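You operate a simulated robot arm through the tools that you are given. There is no shell and no other tool.

The job below is to be done with a simulated robot arm. You get a single attempt, and the scene is never put back.

TASK
Test the battery box's newest pack in the holder and keep the reading.
Fine: meter on V, TEST lit, box shut again, the pack stays in the holder; press HOLD once, last.

Only the result counts: the job must be done as asked and must still hold three seconds after the hand-in. Knocking over, shifting, dropping, spilling or breaking anything else fails it.

THE ROBOT
A 7-joint arm with a two-finger parallel gripper, fixed in place. Base frame: the origin is at the foot of the arm, x ahead of it, y to its left, z up; the work surface is at about z = 730. Lengths are in mm, angles in degrees, forces in N, time in s.
Its first joint turns from -149.0 to 149.0 degrees. Payload 3.43 kg.
The tool frame sits at the grasp point between the pads (the TCP): z along the fingers, y along the line on which they close. The tips reach 30 mm beyond it. The gripper opens to 94 mm. The fingers are 28 mm wide and 10 mm thick; the gripper's body (50 by 96 mm) begins 55 mm behind the TCP.
Orientation is that of the tool frame in the base frame, as a unit quaternion [x, y, z, w]. With the fingers straight down and closing along the base's y, the tool's x points along the base's -x, its y along +y and its z along -z.

THE INTERFACE
- The arm moves only by the tool play_rows. Its argument "deltas" is a list of rows, each a list of 7 numbers: the turn, a rotation vector about the tool's x, y, z in degrees, then the shift along the tool's x, y, z in mm, then the closure, from 0 (fully open) to 1 (shut). In form: [[rx, ry, rz, tx, ty, tz, gripper], ...]. A call has 1 to 20 rows; each row is the pose to reach, as a shift and turn from the pose commanded when the call began, along the tool's axes at that moment. A row lasts 0.2 s, in which the tool goes at most 50 mm and 8.6 degrees; a call with a longer step from one row to the next is refused whole, and so is a gripper value outside its range. A pose out of reach is approached as far as the arm can. The call stops where the force on the tool passes 40 N (or 10 N more than at its start, if that is more) or the arm is blocked; 0.2 s more then pass. Each finger travels about 45 mm/s and halts on what it meets, pressing with about 26 N; the grip force reading is that of the motor and also rises with nothing between the fingers. The clock runs only during rows and for 0.2 s after the last one: add rows that repeat a pose to give the fingers time. It gives the time, the measured TCP pose, the force on the tool (base axes), the opening and the grip force at its end, in the units of the frame above (readings bear some noise), with the torque about the TCP (base axes, N m) and any sound that the robot's microphone picked up.
- Cameras (640 x 400 px; columns grow to the right, rows downward): "scene" is fixed at [49.2, 508.8, 1328]; the picture's right is [0.72, -0.69, 0.00], its down [-0.54, -0.56, -0.63] and it looks along [0.44, 0.46, -0.77] (base axes); focal length 341 px, centre (320, 200). "wrist" rides on the gripper at [76, 14, -102] in the tool frame; the picture's right is [-0.18, 0.98, 0.00], its down [-0.75, -0.14, -0.64] and it looks along [-0.63, -0.12, 0.77] (tool axes); focal length 243 px, centre (320, 200). There is no depth. A picture from a camera that has moved, and an enlarged one, comes with that camera's place and axes in the base frame and with its lens. The place of the scene camera against the robot may be out by one fixed shift of up to 18 mm in any direction.
- camera(camera): a new picture of that camera. The clock stands still meanwhile.
- close_up(camera, box): a new picture of the part [left, top, right, bottom] of that camera's present view, enlarged. The clock stands still meanwhile.
- finish_job(): hands the job in; it is judged then, once.

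Nothing tells you positions but the pictures and the camera data. Unless the task says otherwise, let go and move clear before handing in.

The tools are called after "Request:" as name(argument=value, ...) on one line, values as JSON. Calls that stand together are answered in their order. play_rows: Moves the arm, as the interface text tells. Its arguments: {"type":"object","properties":{"deltas":{"type":"array"}},"required":["deltas"]} The other tools are called the same way: camera (camera) takes a picture; close_up (camera, box) takes an enlarged picture of a part of a camera's view; finish_job () hands the job in.

At the start:

```text
t: 0.0
eef_pos: [321.5, 637.5, 1057.7]
ee_rot: [0.0, 1.0, 0.0, 0.0]
force: [-1.1, -0.1, -0.8]
wrist_torque: [-0.03, 0.0, 0.0]
width: 94.1
finger_force: 0.1
```

scene: 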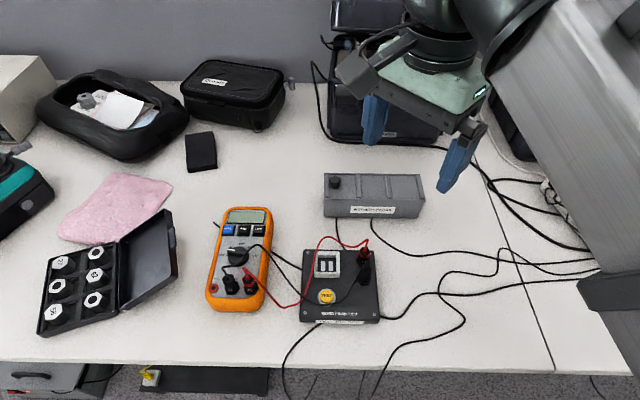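
wrist: 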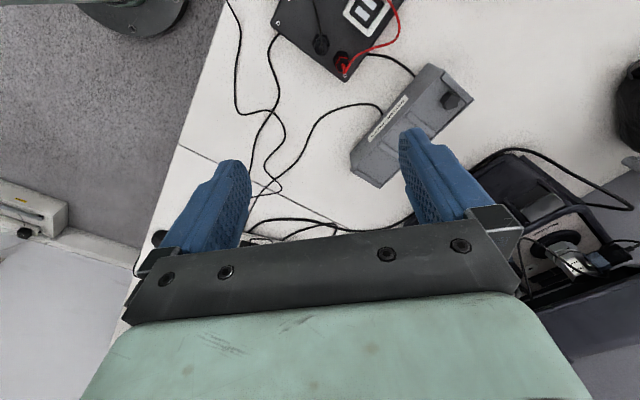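

I see a bench with an open hex-socket-like box on the left, a multimeter, a test holder with a TEST button, and a grey box. I'll look closer at each before moving.

Request:
close_up(camera="scene", box=[20, 190, 200, 350])

Request:
close_up(camera="scene", box=[190, 190, 290, 320])

Request:
close_up(camera="scene", box=[280, 220, 400, 340])

Request:
close_up(camera="scene", box=[300, 150, 450, 240])

Request:
close_up(camera="scene", box=[20, 40, 320, 200])

```text
2.50 times, centred on (110, 270) of scene
camera zoom: at [49.2, 508.8, 1328.0], right [0.72, -0.69, 0.0], down [-0.54, -0.56, -0.63], along [0.44, 0.46, -0.77], focal length 853 px, centre (845, 25)
```

zoom: 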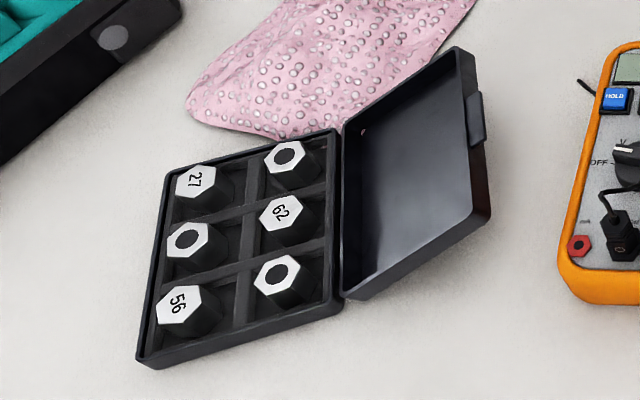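

```text
3.08 times, centred on (240, 255) of scene
camera zoom: at [49.2, 508.8, 1328.0], right [0.72, -0.69, 0.0], down [-0.54, -0.56, -0.63], along [0.44, 0.46, -0.77], focal length 1050 px, centre (566, 31)
```

zoom: 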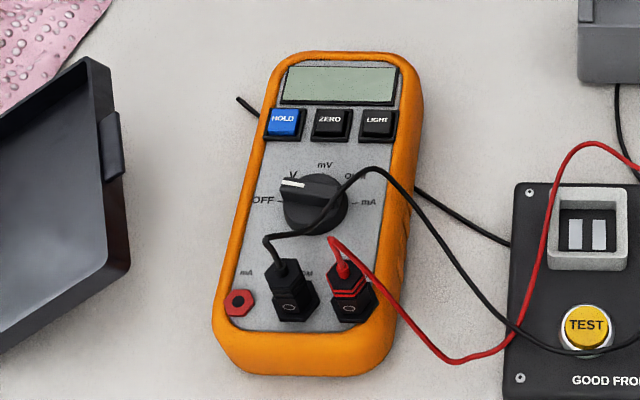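

```text
3.33 times, centred on (340, 280) of scene
camera zoom: at [49.2, 508.8, 1328.0], right [0.72, -0.69, 0.0], down [-0.54, -0.56, -0.63], along [0.44, 0.46, -0.77], focal length 1137 px, centre (253, -67)
```

zoom: 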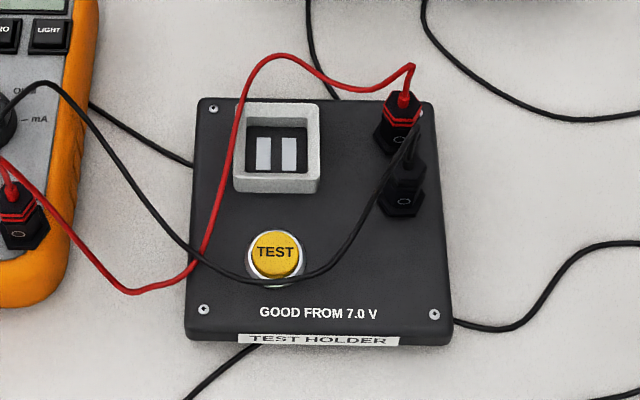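

```text
4.27 times, centred on (375, 195) of scene
camera zoom: at [49.2, 508.8, 1328.0], right [0.72, -0.69, 0.0], down [-0.54, -0.56, -0.63], along [0.44, 0.46, -0.77], focal length 1456 px, centre (85, 221)
```

zoom: 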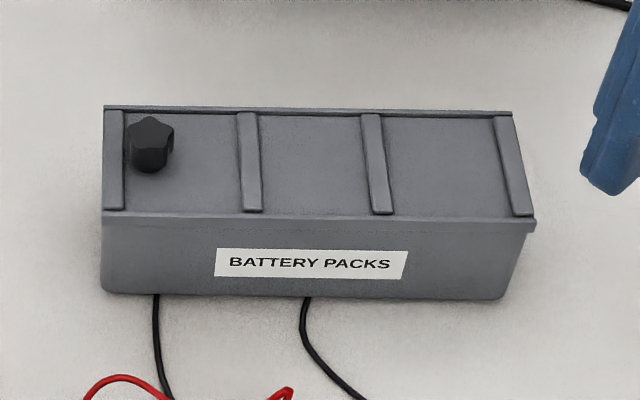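

```text
2.13 times, centred on (170, 120) of scene
camera zoom: at [49.2, 508.8, 1328.0], right [0.72, -0.69, 0.0], down [-0.54, -0.56, -0.63], along [0.44, 0.46, -0.77], focal length 728 px, centre (640, 371)
```

zoom: 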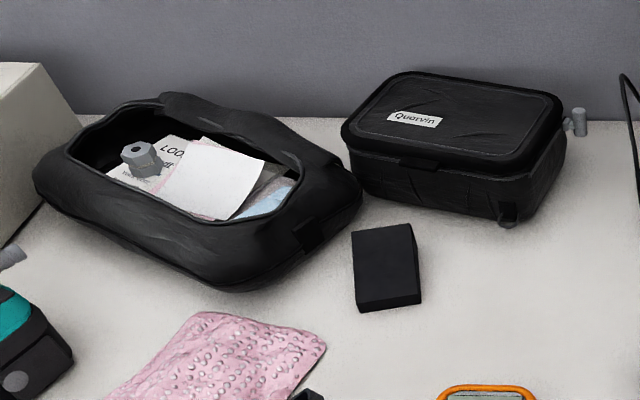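

The bench holds a closed "BATTERY PACKS" box, which I estimate is centred near (458, 776) with its top at about z=798 and a knob at the left end. It also holds the meter near (169, 855) and the test holder near (266, 683). Next I move the wrist camera above the box for a closer look.

Request:
play_rows(deltas=[[0, 0, 0, -27, 25, 14, 0], [0, 0, 0, -54, 51, 29, 0], [0, 0, 0, -81, 77, 43, 0], [0, 0, 0, -108, 102, 57, 0], [0, 0, 0, -108, 102, 57, 0]])

Request:
camera(camera="wrist")

Request:
camera(camera="scene")

```text
t: 1.2
eef_pos: [428.6, 740.1, 1000.8]
ee_rot: [-0.001, 1.0, 0.0, 0.0]
force: [-0.4, -0.6, 0.0]
wrist_torque: [-0.01, 0.03, -0.02]
width: 94.2
finger_force: 0.2
```

```text
taken
camera wrist: at [351.4, 754.8, 1105.0], right [0.18, 0.98, 0.0], down [0.75, -0.14, 0.64], along [0.63, -0.12, -0.77], focal length 243 px, centre (320, 200)
```

wrist: 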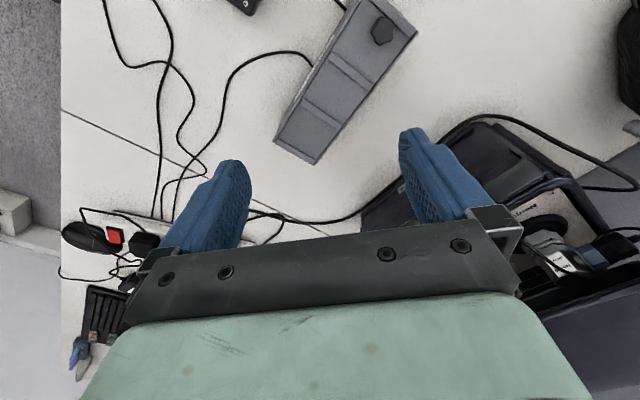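

```text
taken
```

scene: 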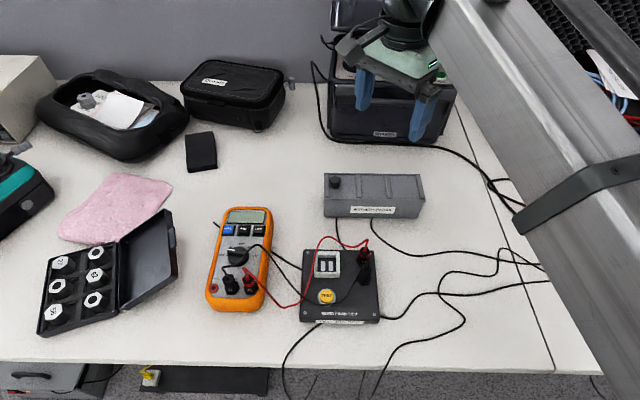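

Request:
close_up(camera="wrist", box=[250, 0, 450, 170])

Request:
close_up(camera="scene", box=[315, 165, 435, 225])

```text
2.35 times, centred on (350, 85) of wrist
camera zoom: at [351.4, 754.8, 1105.0], right [0.18, 0.98, 0.0], down [0.75, -0.14, 0.64], along [0.63, -0.12, -0.77], focal length 571 px, centre (249, 471)
```

zoom: 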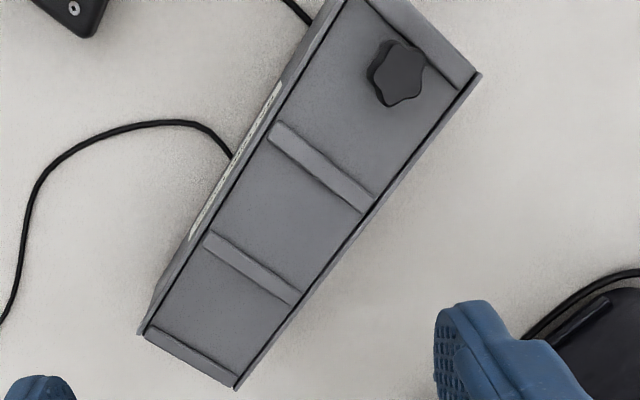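

```text
5.33 times, centred on (375, 195) of scene
camera zoom: at [49.2, 508.8, 1328.0], right [0.72, -0.69, 0.0], down [-0.54, -0.56, -0.63], along [0.44, 0.46, -0.77], focal length 1820 px, centre (27, 227)
```

zoom: 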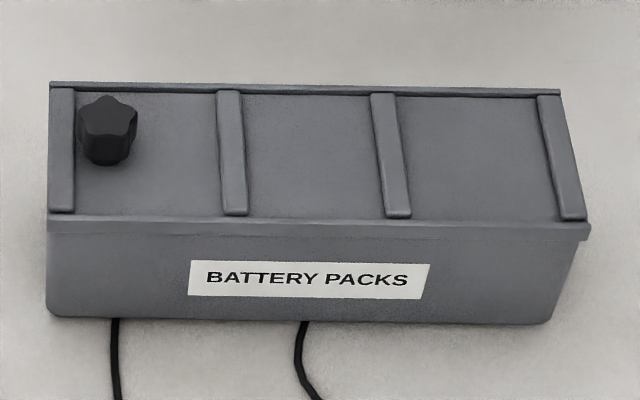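

The box appears to have a lid recessed between side rails, probably sliding along the long axis. I'll turn the wrist to align with the box and move closer.

Request:
play_rows(deltas=[[0, 0, -7.5, -4, 5, 12, 0], [0, 0, -15, -7, 10, 24, 0], [0, 0, -22.5, -10, 15, 36, 0], [0, 0, -30, -14, 20, 48, 0], [0, 0, -37.5, -18, 25, 60, 0], [0, 0, -45, -21, 30, 70, 0], [0, 0, -45, -21, 30, 70, 0]])

Request:
camera(camera="wrist")

Request:
close_up(camera="wrist", box=[200, 60, 440, 210])

```text
t: 2.8
eef_pos: [448.4, 769.1, 931.7]
ee_rot: [-0.384, 0.923, 0.0, 0.0]
force: [0.3, -0.9, 0.4]
wrist_torque: [0.05, -0.01, 0.01]
width: 93.8
finger_force: 0.0
```

```text
taken
camera wrist: at [383.9, 725.3, 1034.6], right [-0.57, 0.82, 0.0], down [0.63, 0.43, 0.64], along [0.53, 0.36, -0.77], focal length 243 px, centre (320, 200)
```

wrist: 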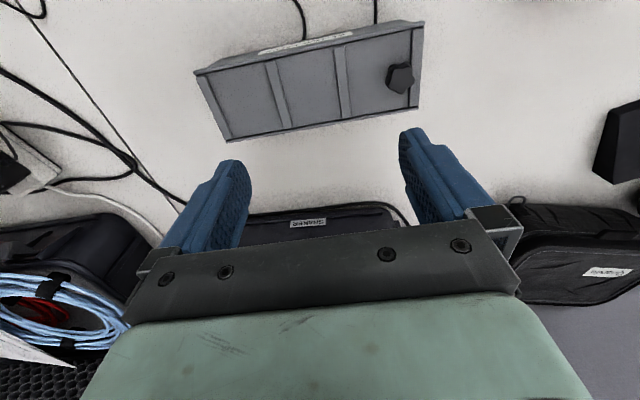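

```text
2.67 times, centred on (320, 135) of wrist
camera zoom: at [383.9, 725.3, 1034.6], right [-0.57, 0.82, 0.0], down [0.63, 0.43, 0.64], along [0.53, 0.36, -0.77], focal length 647 px, centre (320, 373)
```

zoom: 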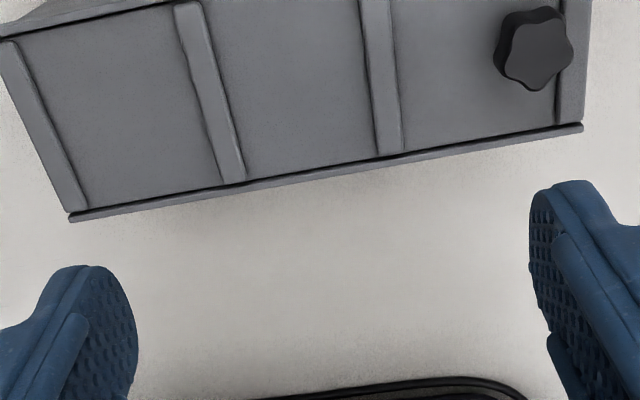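

The close-ups render crisply, so I'll zoom hard on both ends of the lid to understand how it opens.

Request:
close_up(camera="wrist", box=[370, 10, 440, 120])

Request:
close_up(camera="wrist", box=[185, 55, 265, 150])

Request:
close_up(camera="scene", box=[400, 170, 435, 222])

Request:
close_up(camera="scene", box=[318, 168, 360, 222])

```text
3.64 times, centred on (405, 65) of wrist
camera zoom: at [383.9, 725.3, 1034.6], right [-0.57, 0.82, 0.0], down [0.63, 0.43, 0.64], along [0.53, 0.36, -0.77], focal length 882 px, centre (11, 691)
```

zoom: 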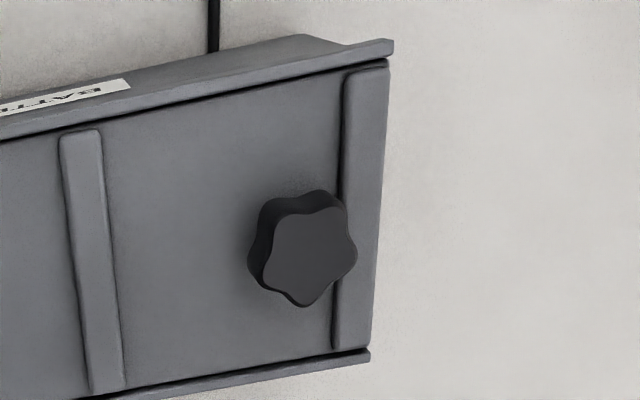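

```text
4.21 times, centred on (225, 102) of wrist
camera zoom: at [383.9, 725.3, 1034.6], right [-0.57, 0.82, 0.0], down [0.63, 0.43, 0.64], along [0.53, 0.36, -0.77], focal length 1022 px, centre (720, 610)
```

zoom: 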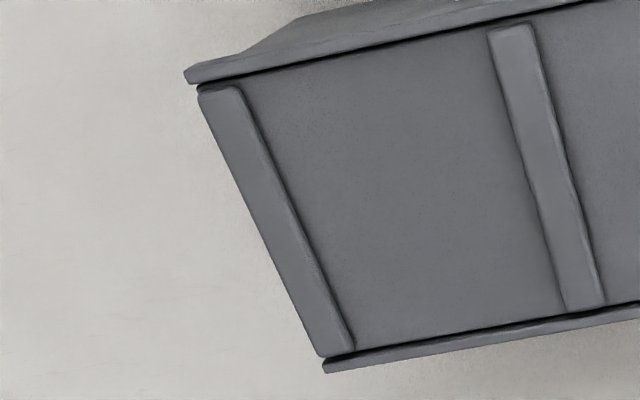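

```text
7.69 times, centred on (418, 196) of scene
camera zoom: at [49.2, 508.8, 1328.0], right [0.72, -0.69, 0.0], down [-0.54, -0.56, -0.63], along [0.44, 0.46, -0.77], focal length 2625 px, centre (-430, 231)
```

zoom: 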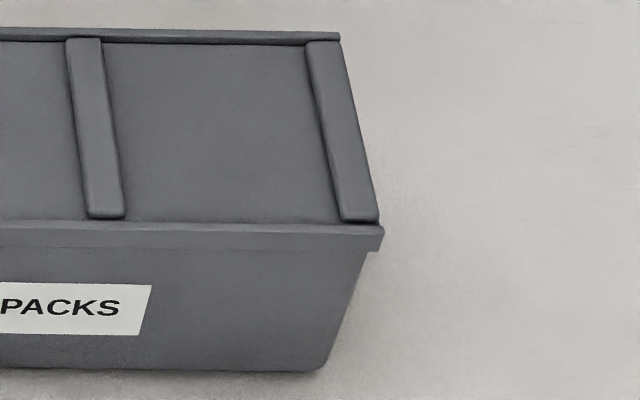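

```text
7.41 times, centred on (339, 195) of scene
camera zoom: at [49.2, 508.8, 1328.0], right [0.72, -0.69, 0.0], down [-0.54, -0.56, -0.63], along [0.44, 0.46, -0.77], focal length 2528 px, centre (179, 237)
```

zoom: 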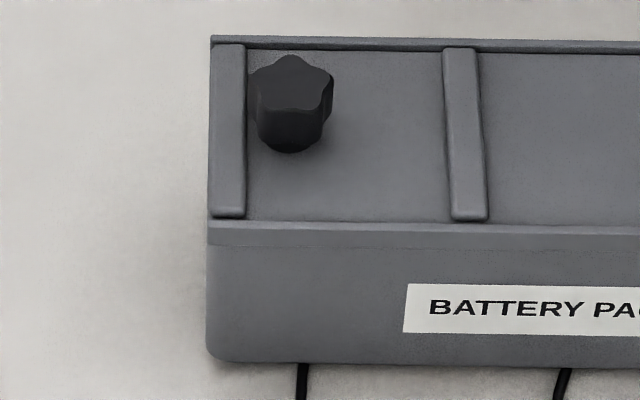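

The lid sits between two side rails that are open at both ends, so it slides lengthwise. My estimate for the knob is (388.5, 809.5) with its top near z=816. I'll move over it and re-check from there.

Request:
play_rows(deltas=[[0, 0, 0, 5, 24, 10, 0], [0, 0, 0, 10, 48, 20, 0], [0, 0, 0, 14, 70.7, 32, 0], [0, 0, 0, 14, 70.7, 32, 0]])

Request:
camera(camera="wrist")

Request:
close_up(camera="wrist", box=[240, 60, 400, 200])

Request:
close_up(camera="scene", box=[300, 100, 440, 230])

```text
t: 3.8
eef_pos: [389.0, 810.9, 899.6]
ee_rot: [-0.383, 0.924, 0.001, 0.0]
force: [0.1, -1.0, -1.2]
wrist_torque: [0.01, 0.03, 0.01]
width: 94.1
finger_force: 0.0
```

```text
taken
camera wrist: at [324.4, 767.5, 1002.7], right [-0.56, 0.83, 0.0], down [0.63, 0.43, 0.64], along [0.53, 0.36, -0.77], focal length 243 px, centre (320, 200)
```

wrist: 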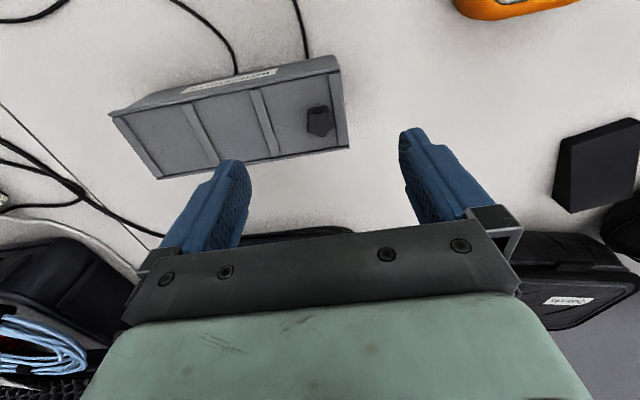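

```text
2.86 times, centred on (320, 130) of wrist
camera zoom: at [324.4, 767.5, 1002.7], right [-0.56, 0.83, 0.0], down [0.63, 0.43, 0.64], along [0.53, 0.36, -0.77], focal length 693 px, centre (320, 400)
```

zoom: 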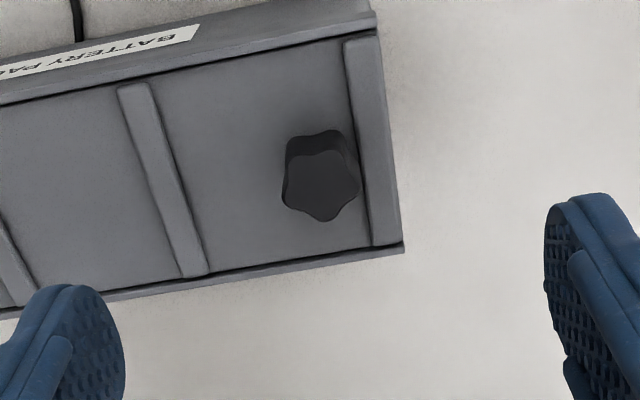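

```text
3.08 times, centred on (370, 165) of scene
camera zoom: at [49.2, 508.8, 1328.0], right [0.72, -0.69, 0.0], down [-0.54, -0.56, -0.63], along [0.44, 0.46, -0.77], focal length 1050 px, centre (166, 308)
```

zoom: 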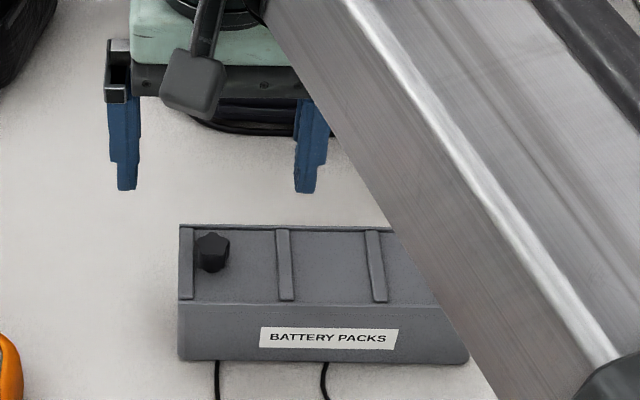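

The knob is confirmed at about (388.5, 810.5), and the TCP is right above it. I'll descend so the fingertips straddle the knob just above the lid, then close.

Request:
play_rows(deltas=[[0, 0, 0, 0, 0, 20, 0], [0, 0, 0, 0, 0, 40, 0], [0, 0, 0, 0, 0, 55, 0], [0, 0, 0, 0, 0, 62, 0], [0, 0, 0, 0, 0, 65, 0], [0, 0, 0, 0, 0, 65, 0]])

Request:
close_up(camera="scene", box=[300, 120, 420, 220])

Request:
camera(camera="wrist")

```text
t: 5.2
eef_pos: [392.5, 810.1, 834.0]
ee_rot: [-0.382, 0.924, -0.001, 0.0]
force: [0.0, 0.7, 0.4]
wrist_torque: [0.0, 0.0, 0.01]
width: 94.2
finger_force: 0.0
```

```text
4.00 times, centred on (360, 170) of scene
camera zoom: at [49.2, 508.8, 1328.0], right [0.72, -0.69, 0.0], down [-0.54, -0.56, -0.63], along [0.44, 0.46, -0.77], focal length 1365 px, centre (160, 320)
```

zoom: 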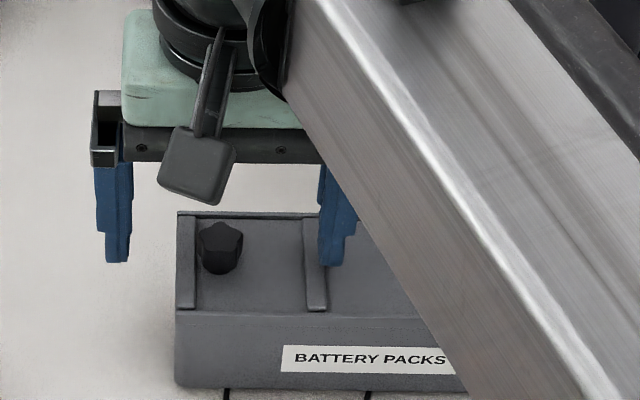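

```text
taken
camera wrist: at [325.9, 766.2, 937.3], right [-0.56, 0.83, 0.0], down [0.63, 0.43, 0.64], along [0.53, 0.36, -0.77], focal length 243 px, centre (320, 200)
```

wrist: 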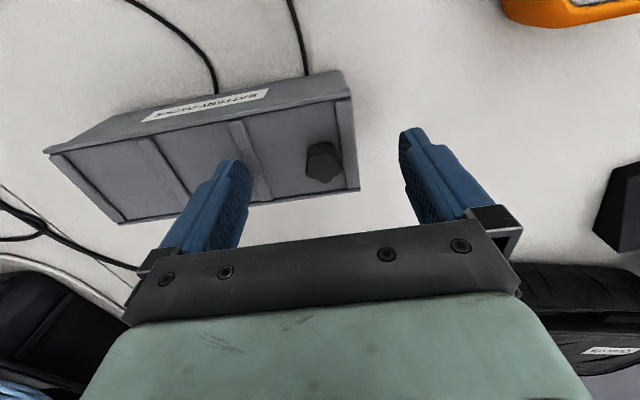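

The tips straddle the knob and are centred on it. I'll close on it now.

Request:
play_rows(deltas=[[0, 0, 0, 0, 0, 1, 0.3], [0, 0, 0, 0, 0, 1, 0.6], [0, 0, 0, 0, 0, 1, 0.8], [0, 0, 0, 0, 0, 1, 1], [0, 0, 0, 0, 0, 1, 1], [0, 0, 0, 0, 0, 1, 1], [0, 0, 0, 0, 0, 1, 1]])

Request:
camera(camera="wrist")

Request:
close_up(camera="scene", box=[300, 120, 420, 220])

```text
t: 6.8
eef_pos: [390.9, 809.7, 832.5]
ee_rot: [-0.383, 0.924, 0.001, 0.0]
force: [0.3, 0.0, 0.3]
wrist_torque: [0.12, 0.06, 0.02]
width: 22.2
finger_force: 25.5
```

```text
taken
camera wrist: at [325.8, 765.9, 935.9], right [-0.56, 0.83, 0.0], down [0.63, 0.43, 0.64], along [0.53, 0.36, -0.77], focal length 243 px, centre (320, 200)
```

wrist: 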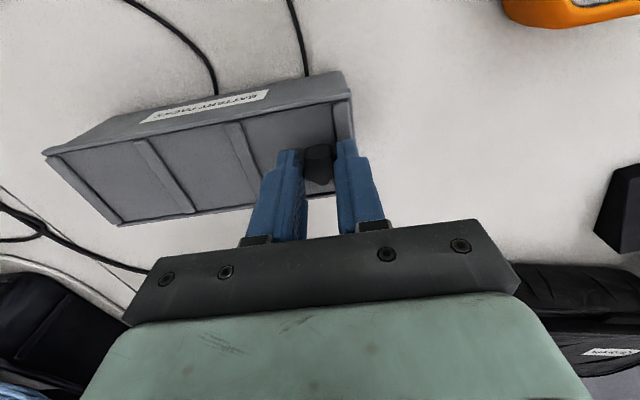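

```text
4.00 times, centred on (360, 170) of scene
camera zoom: at [49.2, 508.8, 1328.0], right [0.72, -0.69, 0.0], down [-0.54, -0.56, -0.63], along [0.44, 0.46, -0.77], focal length 1365 px, centre (160, 320)
```

zoom: 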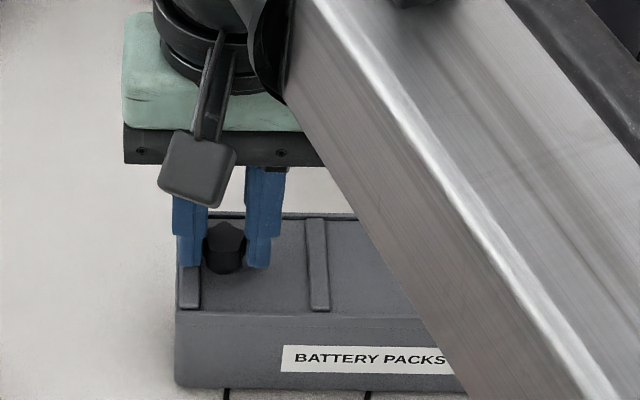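

The knob is gripped at a width of 22 mm. I'll gently test sliding toward the left, the knob's own end, by a few millimetres while watching the force.

Request:
play_rows(deltas=[[0, 0, 0, 0, 1, 0, 1], [0, 0, 0, 0, 2, 0, 1], [0, 0, 0, 0, 3, 0, 1], [0, 0, 0, 0, 3, 0, 1]])

Request:
close_up(camera="scene", box=[300, 120, 420, 220])

```text
t: 7.8
eef_pos: [389.7, 809.7, 832.0]
ee_rot: [-0.383, 0.924, -0.001, 0.0]
force: [6.2, -3.2, -0.8]
wrist_torque: [0.08, -0.03, 0.09]
width: 22.4
finger_force: 25.7
```

```text
4.00 times, centred on (360, 170) of scene
camera zoom: at [49.2, 508.8, 1328.0], right [0.72, -0.69, 0.0], down [-0.54, -0.56, -0.63], along [0.44, 0.46, -0.77], focal length 1365 px, centre (160, 320)
```

zoom: 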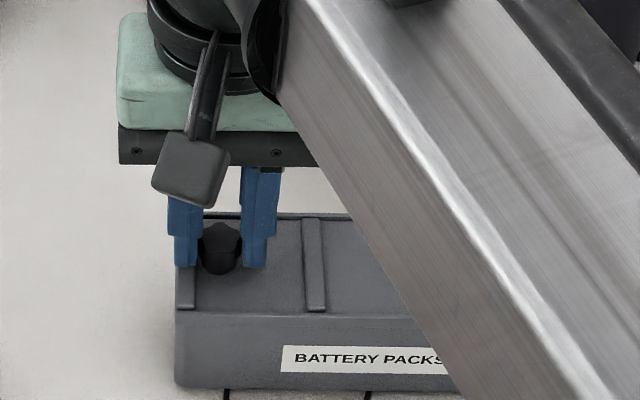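

The lid slid left by about 3 mm against roughly 7 N, and the box stayed still. I'll keep sliding left.

Request:
play_rows(deltas=[[0, 0, 0, 0, 4, 0, 1], [0, 0, 0, 0, 8, 0, 1], [0, 0, 0, 0, 12, 0, 1], [0, 0, 0, 0, 16, 0, 1], [0, 0, 0, 0, 20, 0, 1], [0, 0, 0, 0, 20, 0, 1]])

Request:
close_up(camera="scene", box=[280, 120, 440, 230])

```text
t: 9.2
eef_pos: [374.4, 825.2, 832.7]
ee_rot: [-0.382, 0.924, 0.0, 0.0]
force: [1.2, -0.2, -0.4]
wrist_torque: [0.06, 0.17, -0.04]
width: 22.1
finger_force: 26.1
```

```text
3.64 times, centred on (360, 175) of scene
camera zoom: at [49.2, 508.8, 1328.0], right [0.72, -0.69, 0.0], down [-0.54, -0.56, -0.63], along [0.44, 0.46, -0.77], focal length 1241 px, centre (174, 291)
```

zoom: 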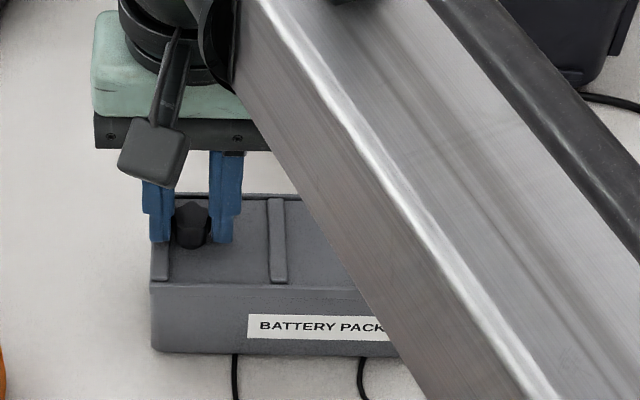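

The box's front label moved in the picture by about 20 mm, so I dragged the box and the lid does not open to the left. I'll reverse in small steps and watch whether the box itself returns or the lid opens.

Request:
play_rows(deltas=[[0, 0, 0, 0, -2, 0, 1], [0, 0, 0, 0, -4, 0, 1], [0, 0, 0, 0, -6, 0, 1], [0, 0, 0, 0, -6, 0, 1]])

Request:
close_up(camera="scene", box=[280, 120, 440, 230])

```text
t: 10.2
eef_pos: [377.5, 822.4, 832.5]
ee_rot: [-0.382, 0.924, 0.001, 0.0]
force: [-0.4, 0.0, -0.1]
wrist_torque: [0.12, 0.14, 0.12]
width: 22.2
finger_force: 26.4
```

```text
3.64 times, centred on (360, 175) of scene
camera zoom: at [49.2, 508.8, 1328.0], right [0.72, -0.69, 0.0], down [-0.54, -0.56, -0.63], along [0.44, 0.46, -0.77], focal length 1241 px, centre (174, 291)
```

zoom: 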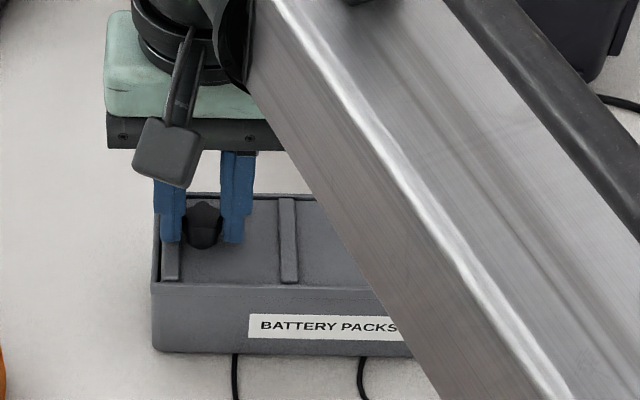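

The lid opens toward the right with very little force and the box stays put while it does. I'll slide it further right, and correct the box's position later.

Request:
play_rows(deltas=[[0, 0, 0, 0, -6, 0, 1], [0, 0, 0, 0, -12, 0, 1], [0, 0, 0, 0, -18, 0, 1], [0, 0, 0, 0, -24, 0, 1], [0, 0, 0, 0, -30, 0, 1], [0, 0, 0, 0, -36, 0, 1], [0, 0, 0, 0, -36, 0, 1]])

Request:
close_up(camera="scene", box=[280, 120, 440, 230])

Request:
camera(camera="wrist")

```text
t: 11.8
eef_pos: [405.9, 796.2, 833.1]
ee_rot: [-0.382, 0.924, 0.0, 0.0]
force: [-1.2, -0.8, -1.7]
wrist_torque: [0.06, 0.08, 0.02]
width: 22.4
finger_force: 26.1
```

```text
3.64 times, centred on (360, 175) of scene
camera zoom: at [49.2, 508.8, 1328.0], right [0.72, -0.69, 0.0], down [-0.54, -0.56, -0.63], along [0.44, 0.46, -0.77], focal length 1241 px, centre (174, 291)
```

zoom: 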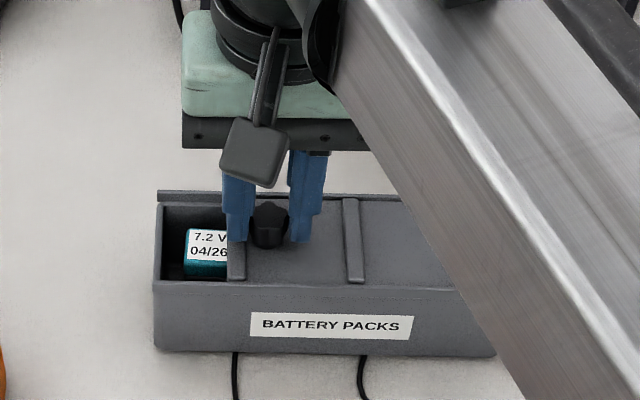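

```text
taken
camera wrist: at [339.8, 752.4, 936.5], right [-0.57, 0.82, 0.0], down [0.63, 0.43, 0.64], along [0.53, 0.36, -0.77], focal length 243 px, centre (320, 200)
```

wrist: 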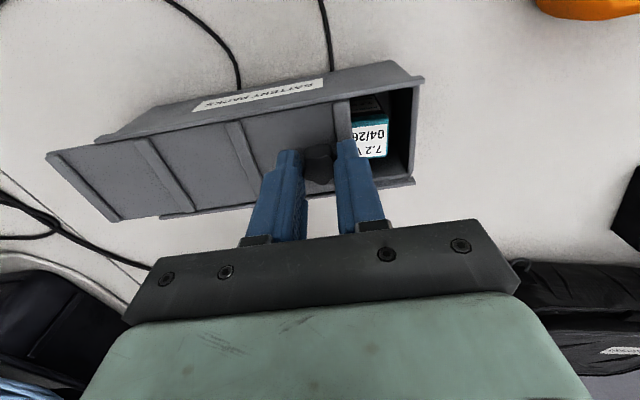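

I can see a pack labelled "7.2 V 04/26". I'll continue opening to the right.

Request:
play_rows(deltas=[[0, 0, 0, 0, -8, 0, 1], [0, 0, 0, 0, -16, 0, 1], [0, 0, 0, 0, -24, 0, 1], [0, 0, 0, 0, -32, 0, 1], [0, 0, 0, 0, -40, 0, 1], [0, 0, 0, 0, -48, 0, 1], [0, 0, 0, 0, -56, 0, 1], [0, 0, 0, 0, -56, 0, 1]])

Request:
close_up(camera="scene", box=[280, 120, 440, 230])

Request:
camera(camera="wrist")

```text
t: 13.6
eef_pos: [443.6, 755.9, 832.5]
ee_rot: [-0.383, 0.924, 0.0, 0.0]
force: [-0.2, 0.6, -3.6]
wrist_torque: [0.09, 0.13, -0.03]
width: 22.0
finger_force: 26.2
```

```text
3.64 times, centred on (360, 175) of scene
camera zoom: at [49.2, 508.8, 1328.0], right [0.72, -0.69, 0.0], down [-0.54, -0.56, -0.63], along [0.44, 0.46, -0.77], focal length 1241 px, centre (174, 291)
```

zoom: 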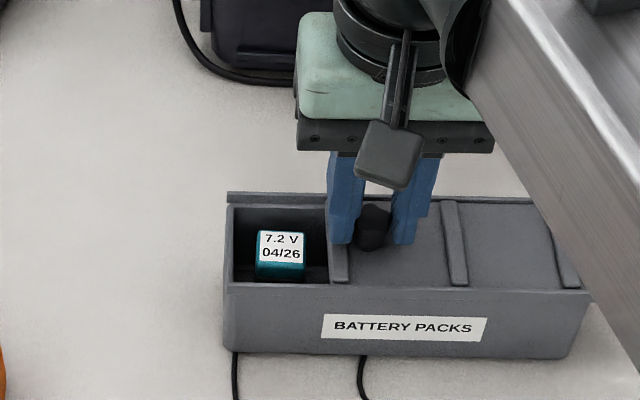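

```text
taken
camera wrist: at [379.1, 712.4, 936.7], right [-0.57, 0.83, 0.0], down [0.63, 0.43, 0.64], along [0.53, 0.36, -0.77], focal length 243 px, centre (320, 200)
```

wrist: 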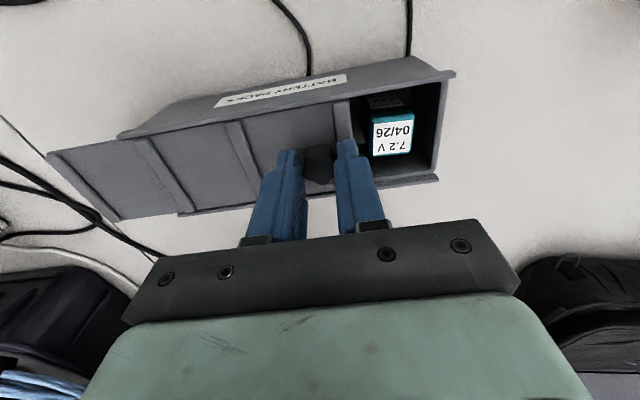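

The lid came up against something after about 60 mm of travel, and the box then moved right with it. I'll inspect the opening closely before doing anything more.

Request:
close_up(camera="wrist", box=[300, 50, 460, 200])

Request:
close_up(camera="scene", box=[325, 160, 405, 220])

Request:
camera(camera="scene")

```text
2.67 times, centred on (380, 125) of wrist
camera zoom: at [379.1, 712.4, 936.7], right [-0.57, 0.83, 0.0], down [0.63, 0.43, 0.64], along [0.53, 0.36, -0.77], focal length 647 px, centre (160, 400)
```

zoom: 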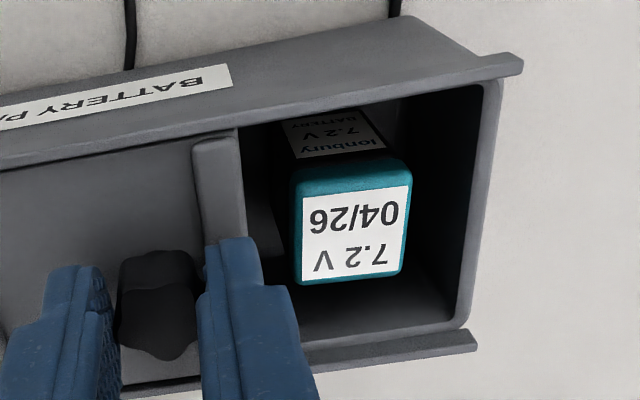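

```text
6.67 times, centred on (365, 190) of scene
camera zoom: at [49.2, 508.8, 1328.0], right [0.72, -0.69, 0.0], down [-0.54, -0.56, -0.63], along [0.44, 0.46, -0.77], focal length 2275 px, centre (20, 267)
```

zoom: 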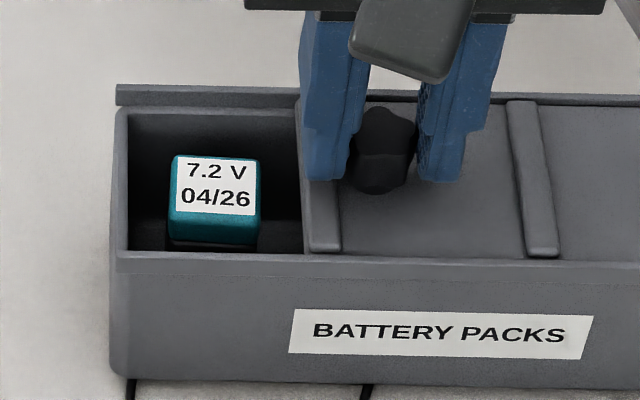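

```text
taken
```

scene: 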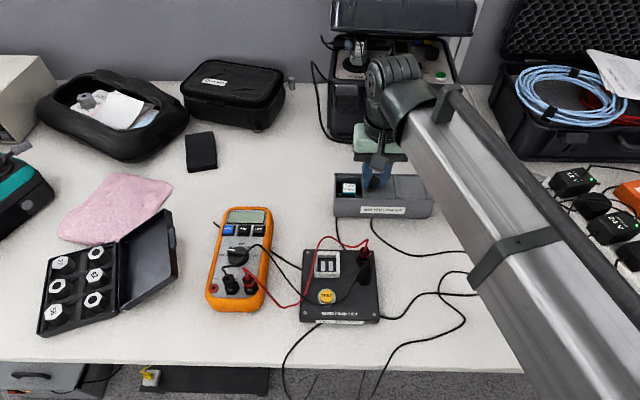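

Request:
close_up(camera="wrist", box=[350, 85, 420, 150])

Request:
close_up(camera="scene", box=[335, 170, 370, 200])

Request:
close_up(camera="scene", box=[530, 150, 640, 280])

Request:
close_up(camera="wrist", box=[30, 90, 200, 230])

```text
6.15 times, centred on (385, 118) of wrist
camera zoom: at [379.1, 712.4, 936.7], right [-0.57, 0.83, 0.0], down [0.63, 0.43, 0.64], along [0.53, 0.36, -0.77], focal length 1493 px, centre (-80, 708)
```

zoom: 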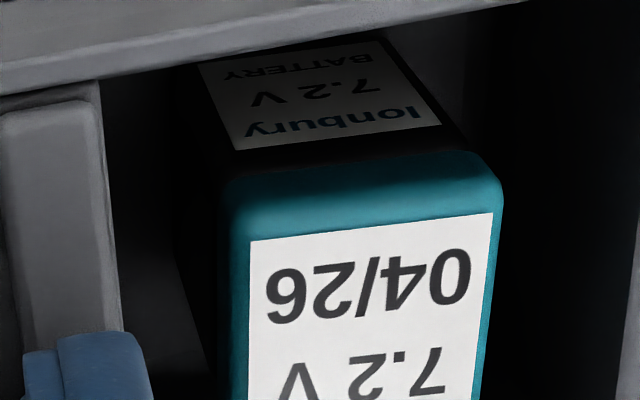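

```text
13.33 times, centred on (352, 185) of scene
camera zoom: at [49.2, 508.8, 1328.0], right [0.72, -0.69, 0.0], down [-0.54, -0.56, -0.63], along [0.44, 0.46, -0.77], focal length 4550 px, centre (-113, 400)
```

zoom: 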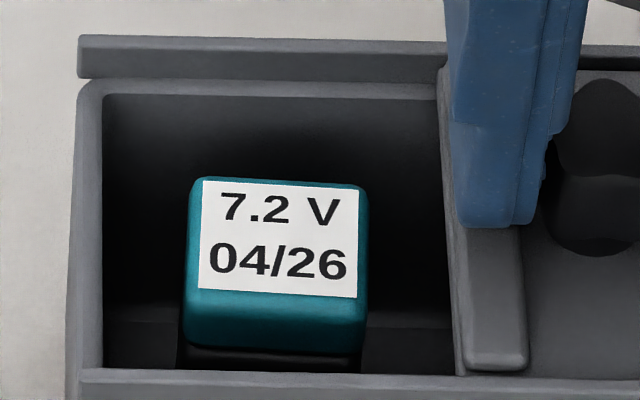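

```text
3.08 times, centred on (585, 215) of scene
camera zoom: at [49.2, 508.8, 1328.0], right [0.72, -0.69, 0.0], down [-0.54, -0.56, -0.63], along [0.44, 0.46, -0.77], focal length 1050 px, centre (-495, 154)
```

zoom: 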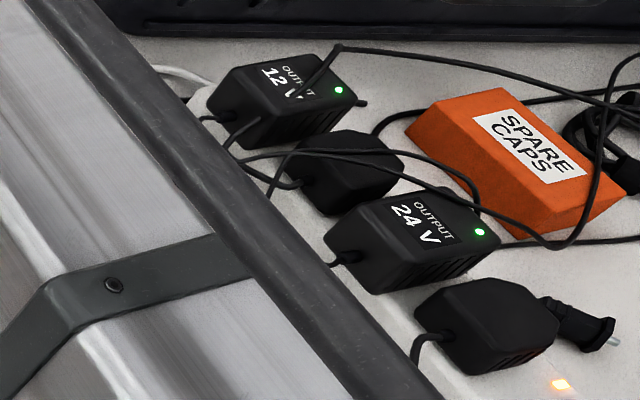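

```text
2.86 times, centred on (115, 160) of wrist
camera zoom: at [379.1, 712.4, 936.7], right [-0.57, 0.83, 0.0], down [0.63, 0.43, 0.64], along [0.53, 0.36, -0.77], focal length 693 px, centre (906, 314)
```

zoom: 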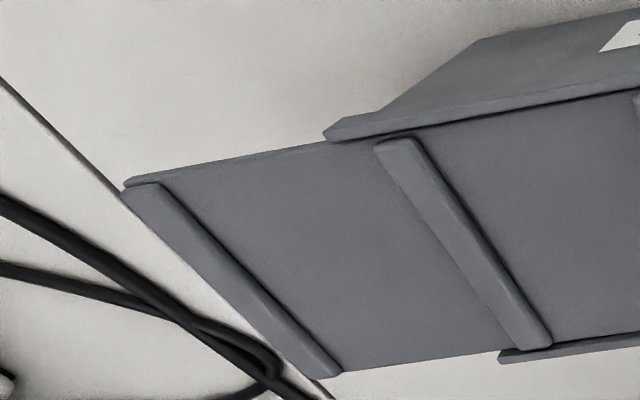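

Request:
play_rows(deltas=[[0, 0, 0, 0, -0.5, 0, 1], [0, 0, 0, 0, -1, 0, 1], [0, 0, 0, 0, -1.5, 0, 1], [0, 0, 0, 0, -2, 0, 1], [0, 0, 0, 0, -2.5, 0, 1], [0, 0, 0, 0, -3, 0, 1]])

Request:
close_up(camera="scene", box=[325, 160, 405, 220])

```text
t: 15.0
eef_pos: [445.1, 754.3, 833.6]
ee_rot: [-0.382, 0.924, 0.0, 0.0]
force: [-0.7, 0.7, -2.0]
wrist_torque: [0.11, 0.1, 0.01]
width: 22.4
finger_force: 26.0
```

```text
6.67 times, centred on (365, 190) of scene
camera zoom: at [49.2, 508.8, 1328.0], right [0.72, -0.69, 0.0], down [-0.54, -0.56, -0.63], along [0.44, 0.46, -0.77], focal length 2275 px, centre (20, 267)
```

zoom: 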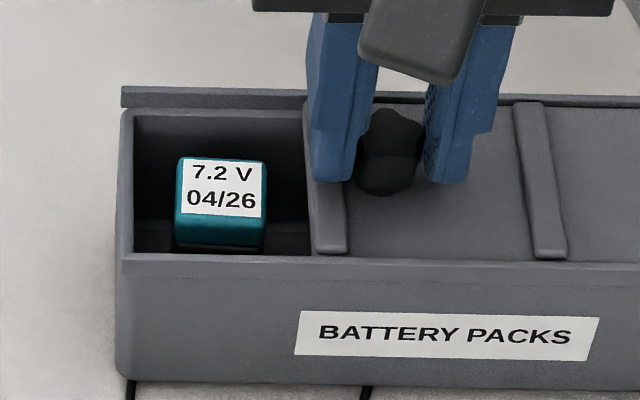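

The box follows the lid, so I've hit a stop at about 60 mm of opening. I'll let go, rise, and look under the lid edge from the left side for other packs before deciding.

Request:
play_rows(deltas=[[0, 0, 0, 0, 1, 0, 1], [0, 0, 0, 0, 1, 0, 0.8], [0, 0, 0, 0, 1, 0, 0.6], [0, 0, 0, 0, 1, 0, 0.4], [0, 0, 0, 0, 1, 0, 0.3], [0, 0, 0, 0, 1, -30, 0.3], [0, 0, 0, 0, 1, -70, 0.2], [0, 0, 0, 0, 1, -110, 0], [0, 0, 0, 0, 1, -150, 0]])

Request:
camera(camera="scene")

Request:
camera(camera="wrist")

```text
t: 17.0
eef_pos: [446.0, 755.3, 984.3]
ee_rot: [-0.383, 0.924, 0.001, 0.0]
force: [-0.6, 0.0, -0.3]
wrist_torque: [0.02, -0.01, 0.01]
width: 93.9
finger_force: 0.0
```

```text
taken
```

scene: 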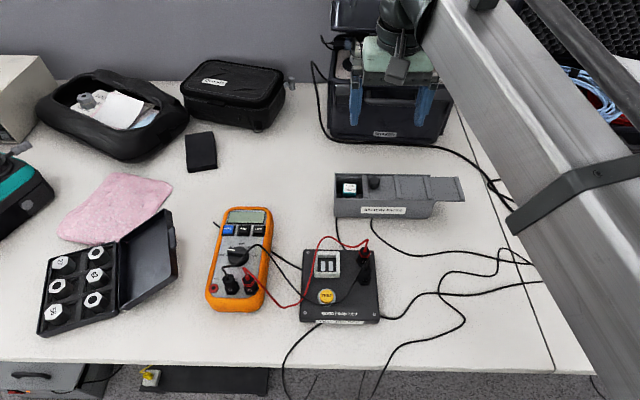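

```text
taken
camera wrist: at [380.2, 711.5, 1087.7], right [-0.56, 0.83, 0.0], down [0.63, 0.43, 0.64], along [0.53, 0.36, -0.77], focal length 243 px, centre (320, 200)
```

wrist: 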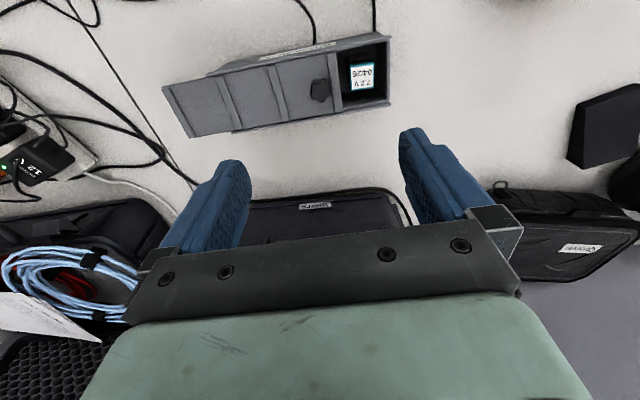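

Request:
close_up(camera="scene", box=[320, 160, 480, 230])

Request:
close_up(camera="wrist", box=[150, 20, 400, 150])

```text
4.00 times, centred on (400, 195) of scene
camera zoom: at [49.2, 508.8, 1328.0], right [0.72, -0.69, 0.0], down [-0.54, -0.56, -0.63], along [0.44, 0.46, -0.77], focal length 1365 px, centre (0, 220)
```

zoom: 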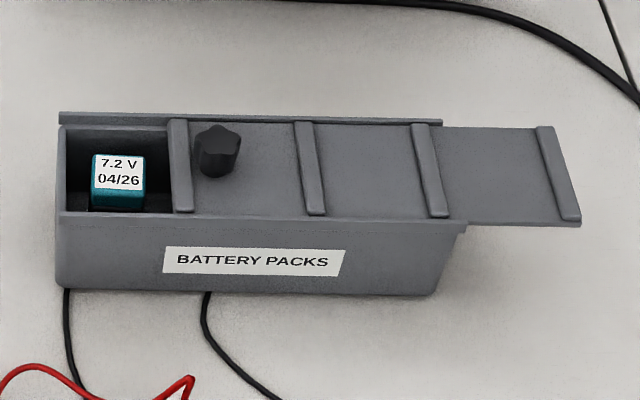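

```text
2.56 times, centred on (275, 85) of wrist
camera zoom: at [380.2, 711.5, 1087.7], right [-0.56, 0.83, 0.0], down [0.63, 0.43, 0.64], along [0.53, 0.36, -0.77], focal length 621 px, centre (435, 494)
```

zoom: 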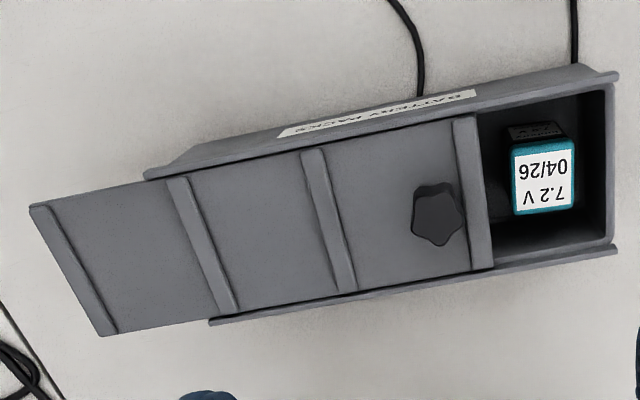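

The lid sticks out about 60 mm to the right and only one pack shows. The lid may simply have jammed because I was gripping the knob rigidly, so I'll close the fingers and push on the knob's left side without gripping.

Request:
play_rows(deltas=[[0, 0, 0, 0, 10, 0, 0.3], [0, 0, 0, 0, 20, 20, 0.6], [0, 0, 0, 0, 28, 50, 0.9], [0, 0, 0, 0, 28, 80, 1], [0, 0, 0, 0, 28, 110, 1], [0, 0, 0, 0, 28, 135, 1], [0, 0, 0, 0, 28, 148, 1], [0, 0, 0, 0, 28, 148, 1]])

Request:
close_up(camera="scene", box=[320, 130, 480, 230])

Request:
camera(camera="wrist")

```text
t: 18.8
eef_pos: [424.6, 774.3, 836.3]
ee_rot: [-0.383, 0.924, -0.001, 0.0]
force: [-0.4, -0.5, -0.5]
wrist_torque: [0.03, 0.02, 0.01]
width: 0.0
finger_force: 26.4
```

```text
4.00 times, centred on (400, 180) of scene
camera zoom: at [49.2, 508.8, 1328.0], right [0.72, -0.69, 0.0], down [-0.54, -0.56, -0.63], along [0.44, 0.46, -0.77], focal length 1365 px, centre (0, 280)
```

zoom: 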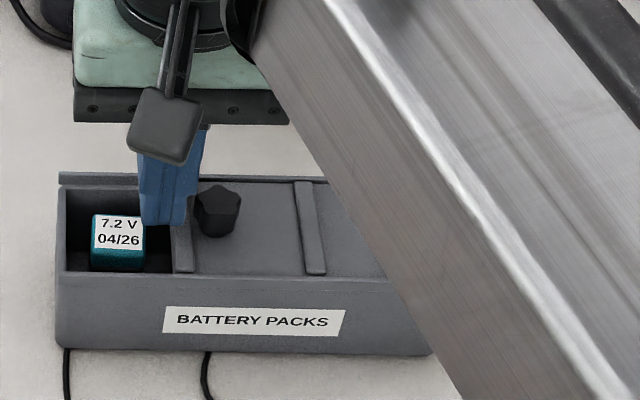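

```text
taken
camera wrist: at [359.1, 730.9, 939.3], right [-0.56, 0.83, 0.0], down [0.63, 0.43, 0.64], along [0.53, 0.36, -0.77], focal length 243 px, centre (320, 200)
```

wrist: 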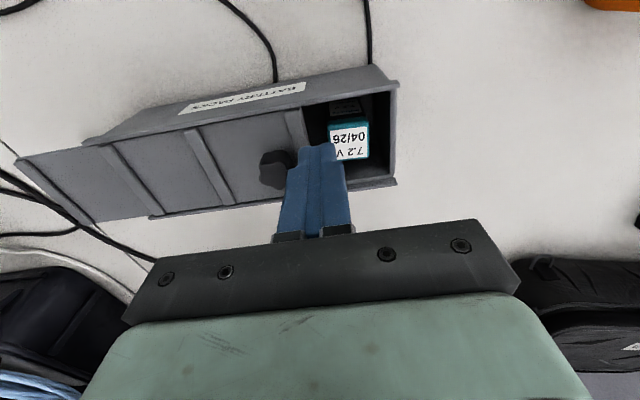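

Request:
play_rows(deltas=[[0, 0, 0, 0, -2, 0, 1], [0, 0, 0, 0, -4, 0, 1], [0, 0, 0, 0, -6, 0, 1], [0, 0, 0, 0, -8, 0, 1], [0, 0, 0, 0, -10, 0, 1], [0, 0, 0, 0, -12, 0, 1], [0, 0, 0, 0, -14, 0, 1]])

Request:
close_up(camera="scene", box=[320, 130, 480, 230])

```text
t: 20.4
eef_pos: [435.5, 763.1, 836.1]
ee_rot: [-0.383, 0.924, 0.0, 0.0]
force: [-0.5, -0.2, -0.1]
wrist_torque: [0.02, 0.02, 0.0]
width: 0.1
finger_force: 26.5
```

```text
4.00 times, centred on (400, 180) of scene
camera zoom: at [49.2, 508.8, 1328.0], right [0.72, -0.69, 0.0], down [-0.54, -0.56, -0.63], along [0.44, 0.46, -0.77], focal length 1365 px, centre (0, 280)
```

zoom: 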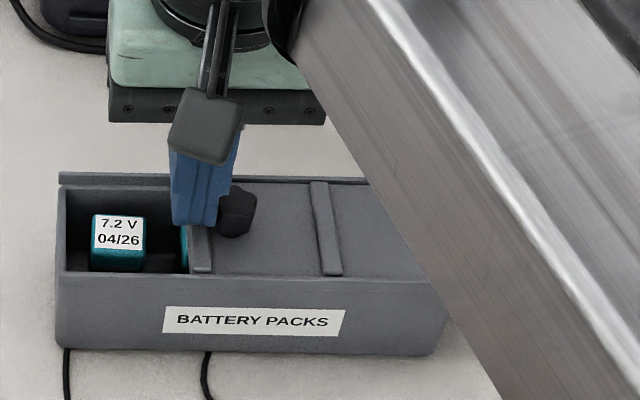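

That was it: pushing without gripping slides the lid freely and the box stays still. A second pack is appearing, so I'll keep pushing.

Request:
play_rows(deltas=[[0, 0, 0, 0, -5, 0, 1], [0, 0, 0, 0, -10, 0, 1], [0, 0, 0, 0, -15, 0, 1], [0, 0, 0, 0, -20, 0, 1], [0, 0, 0, 0, -25, 0, 1], [0, 0, 0, 0, -30, 0, 1], [0, 0, 0, 0, -35, 0, 1]])

Request:
close_up(camera="scene", box=[320, 130, 480, 230])

Request:
camera(camera="wrist")

```text
t: 22.0
eef_pos: [460.2, 740.1, 835.1]
ee_rot: [-0.382, 0.924, 0.0, 0.0]
force: [-1.0, 0.0, -0.4]
wrist_torque: [0.0, -0.02, 0.02]
width: 0.0
finger_force: 26.0
```

```text
4.00 times, centred on (400, 180) of scene
camera zoom: at [49.2, 508.8, 1328.0], right [0.72, -0.69, 0.0], down [-0.54, -0.56, -0.63], along [0.44, 0.46, -0.77], focal length 1365 px, centre (0, 280)
```

zoom: 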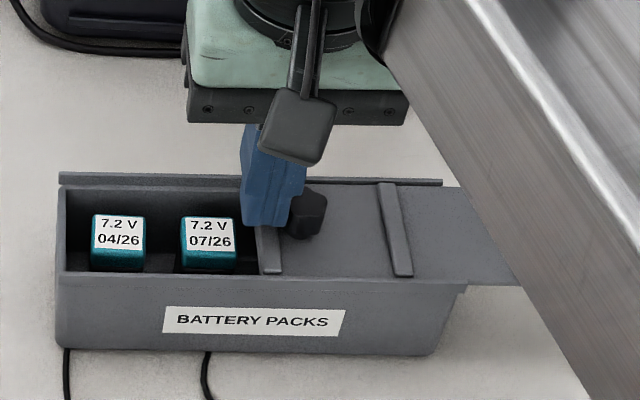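

```text
taken
camera wrist: at [395.4, 696.1, 938.9], right [-0.56, 0.83, 0.0], down [0.63, 0.43, 0.64], along [0.53, 0.36, -0.77], focal length 243 px, centre (320, 200)
```

wrist: 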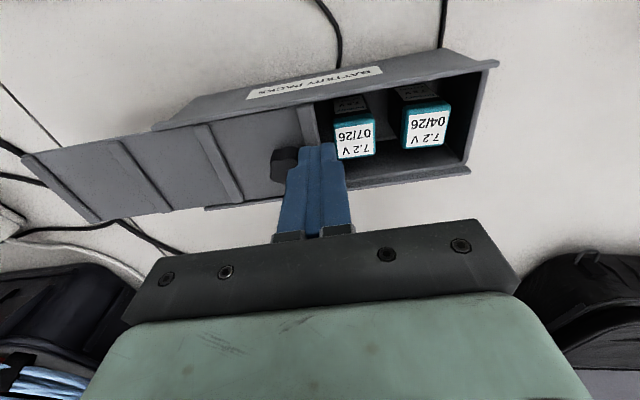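

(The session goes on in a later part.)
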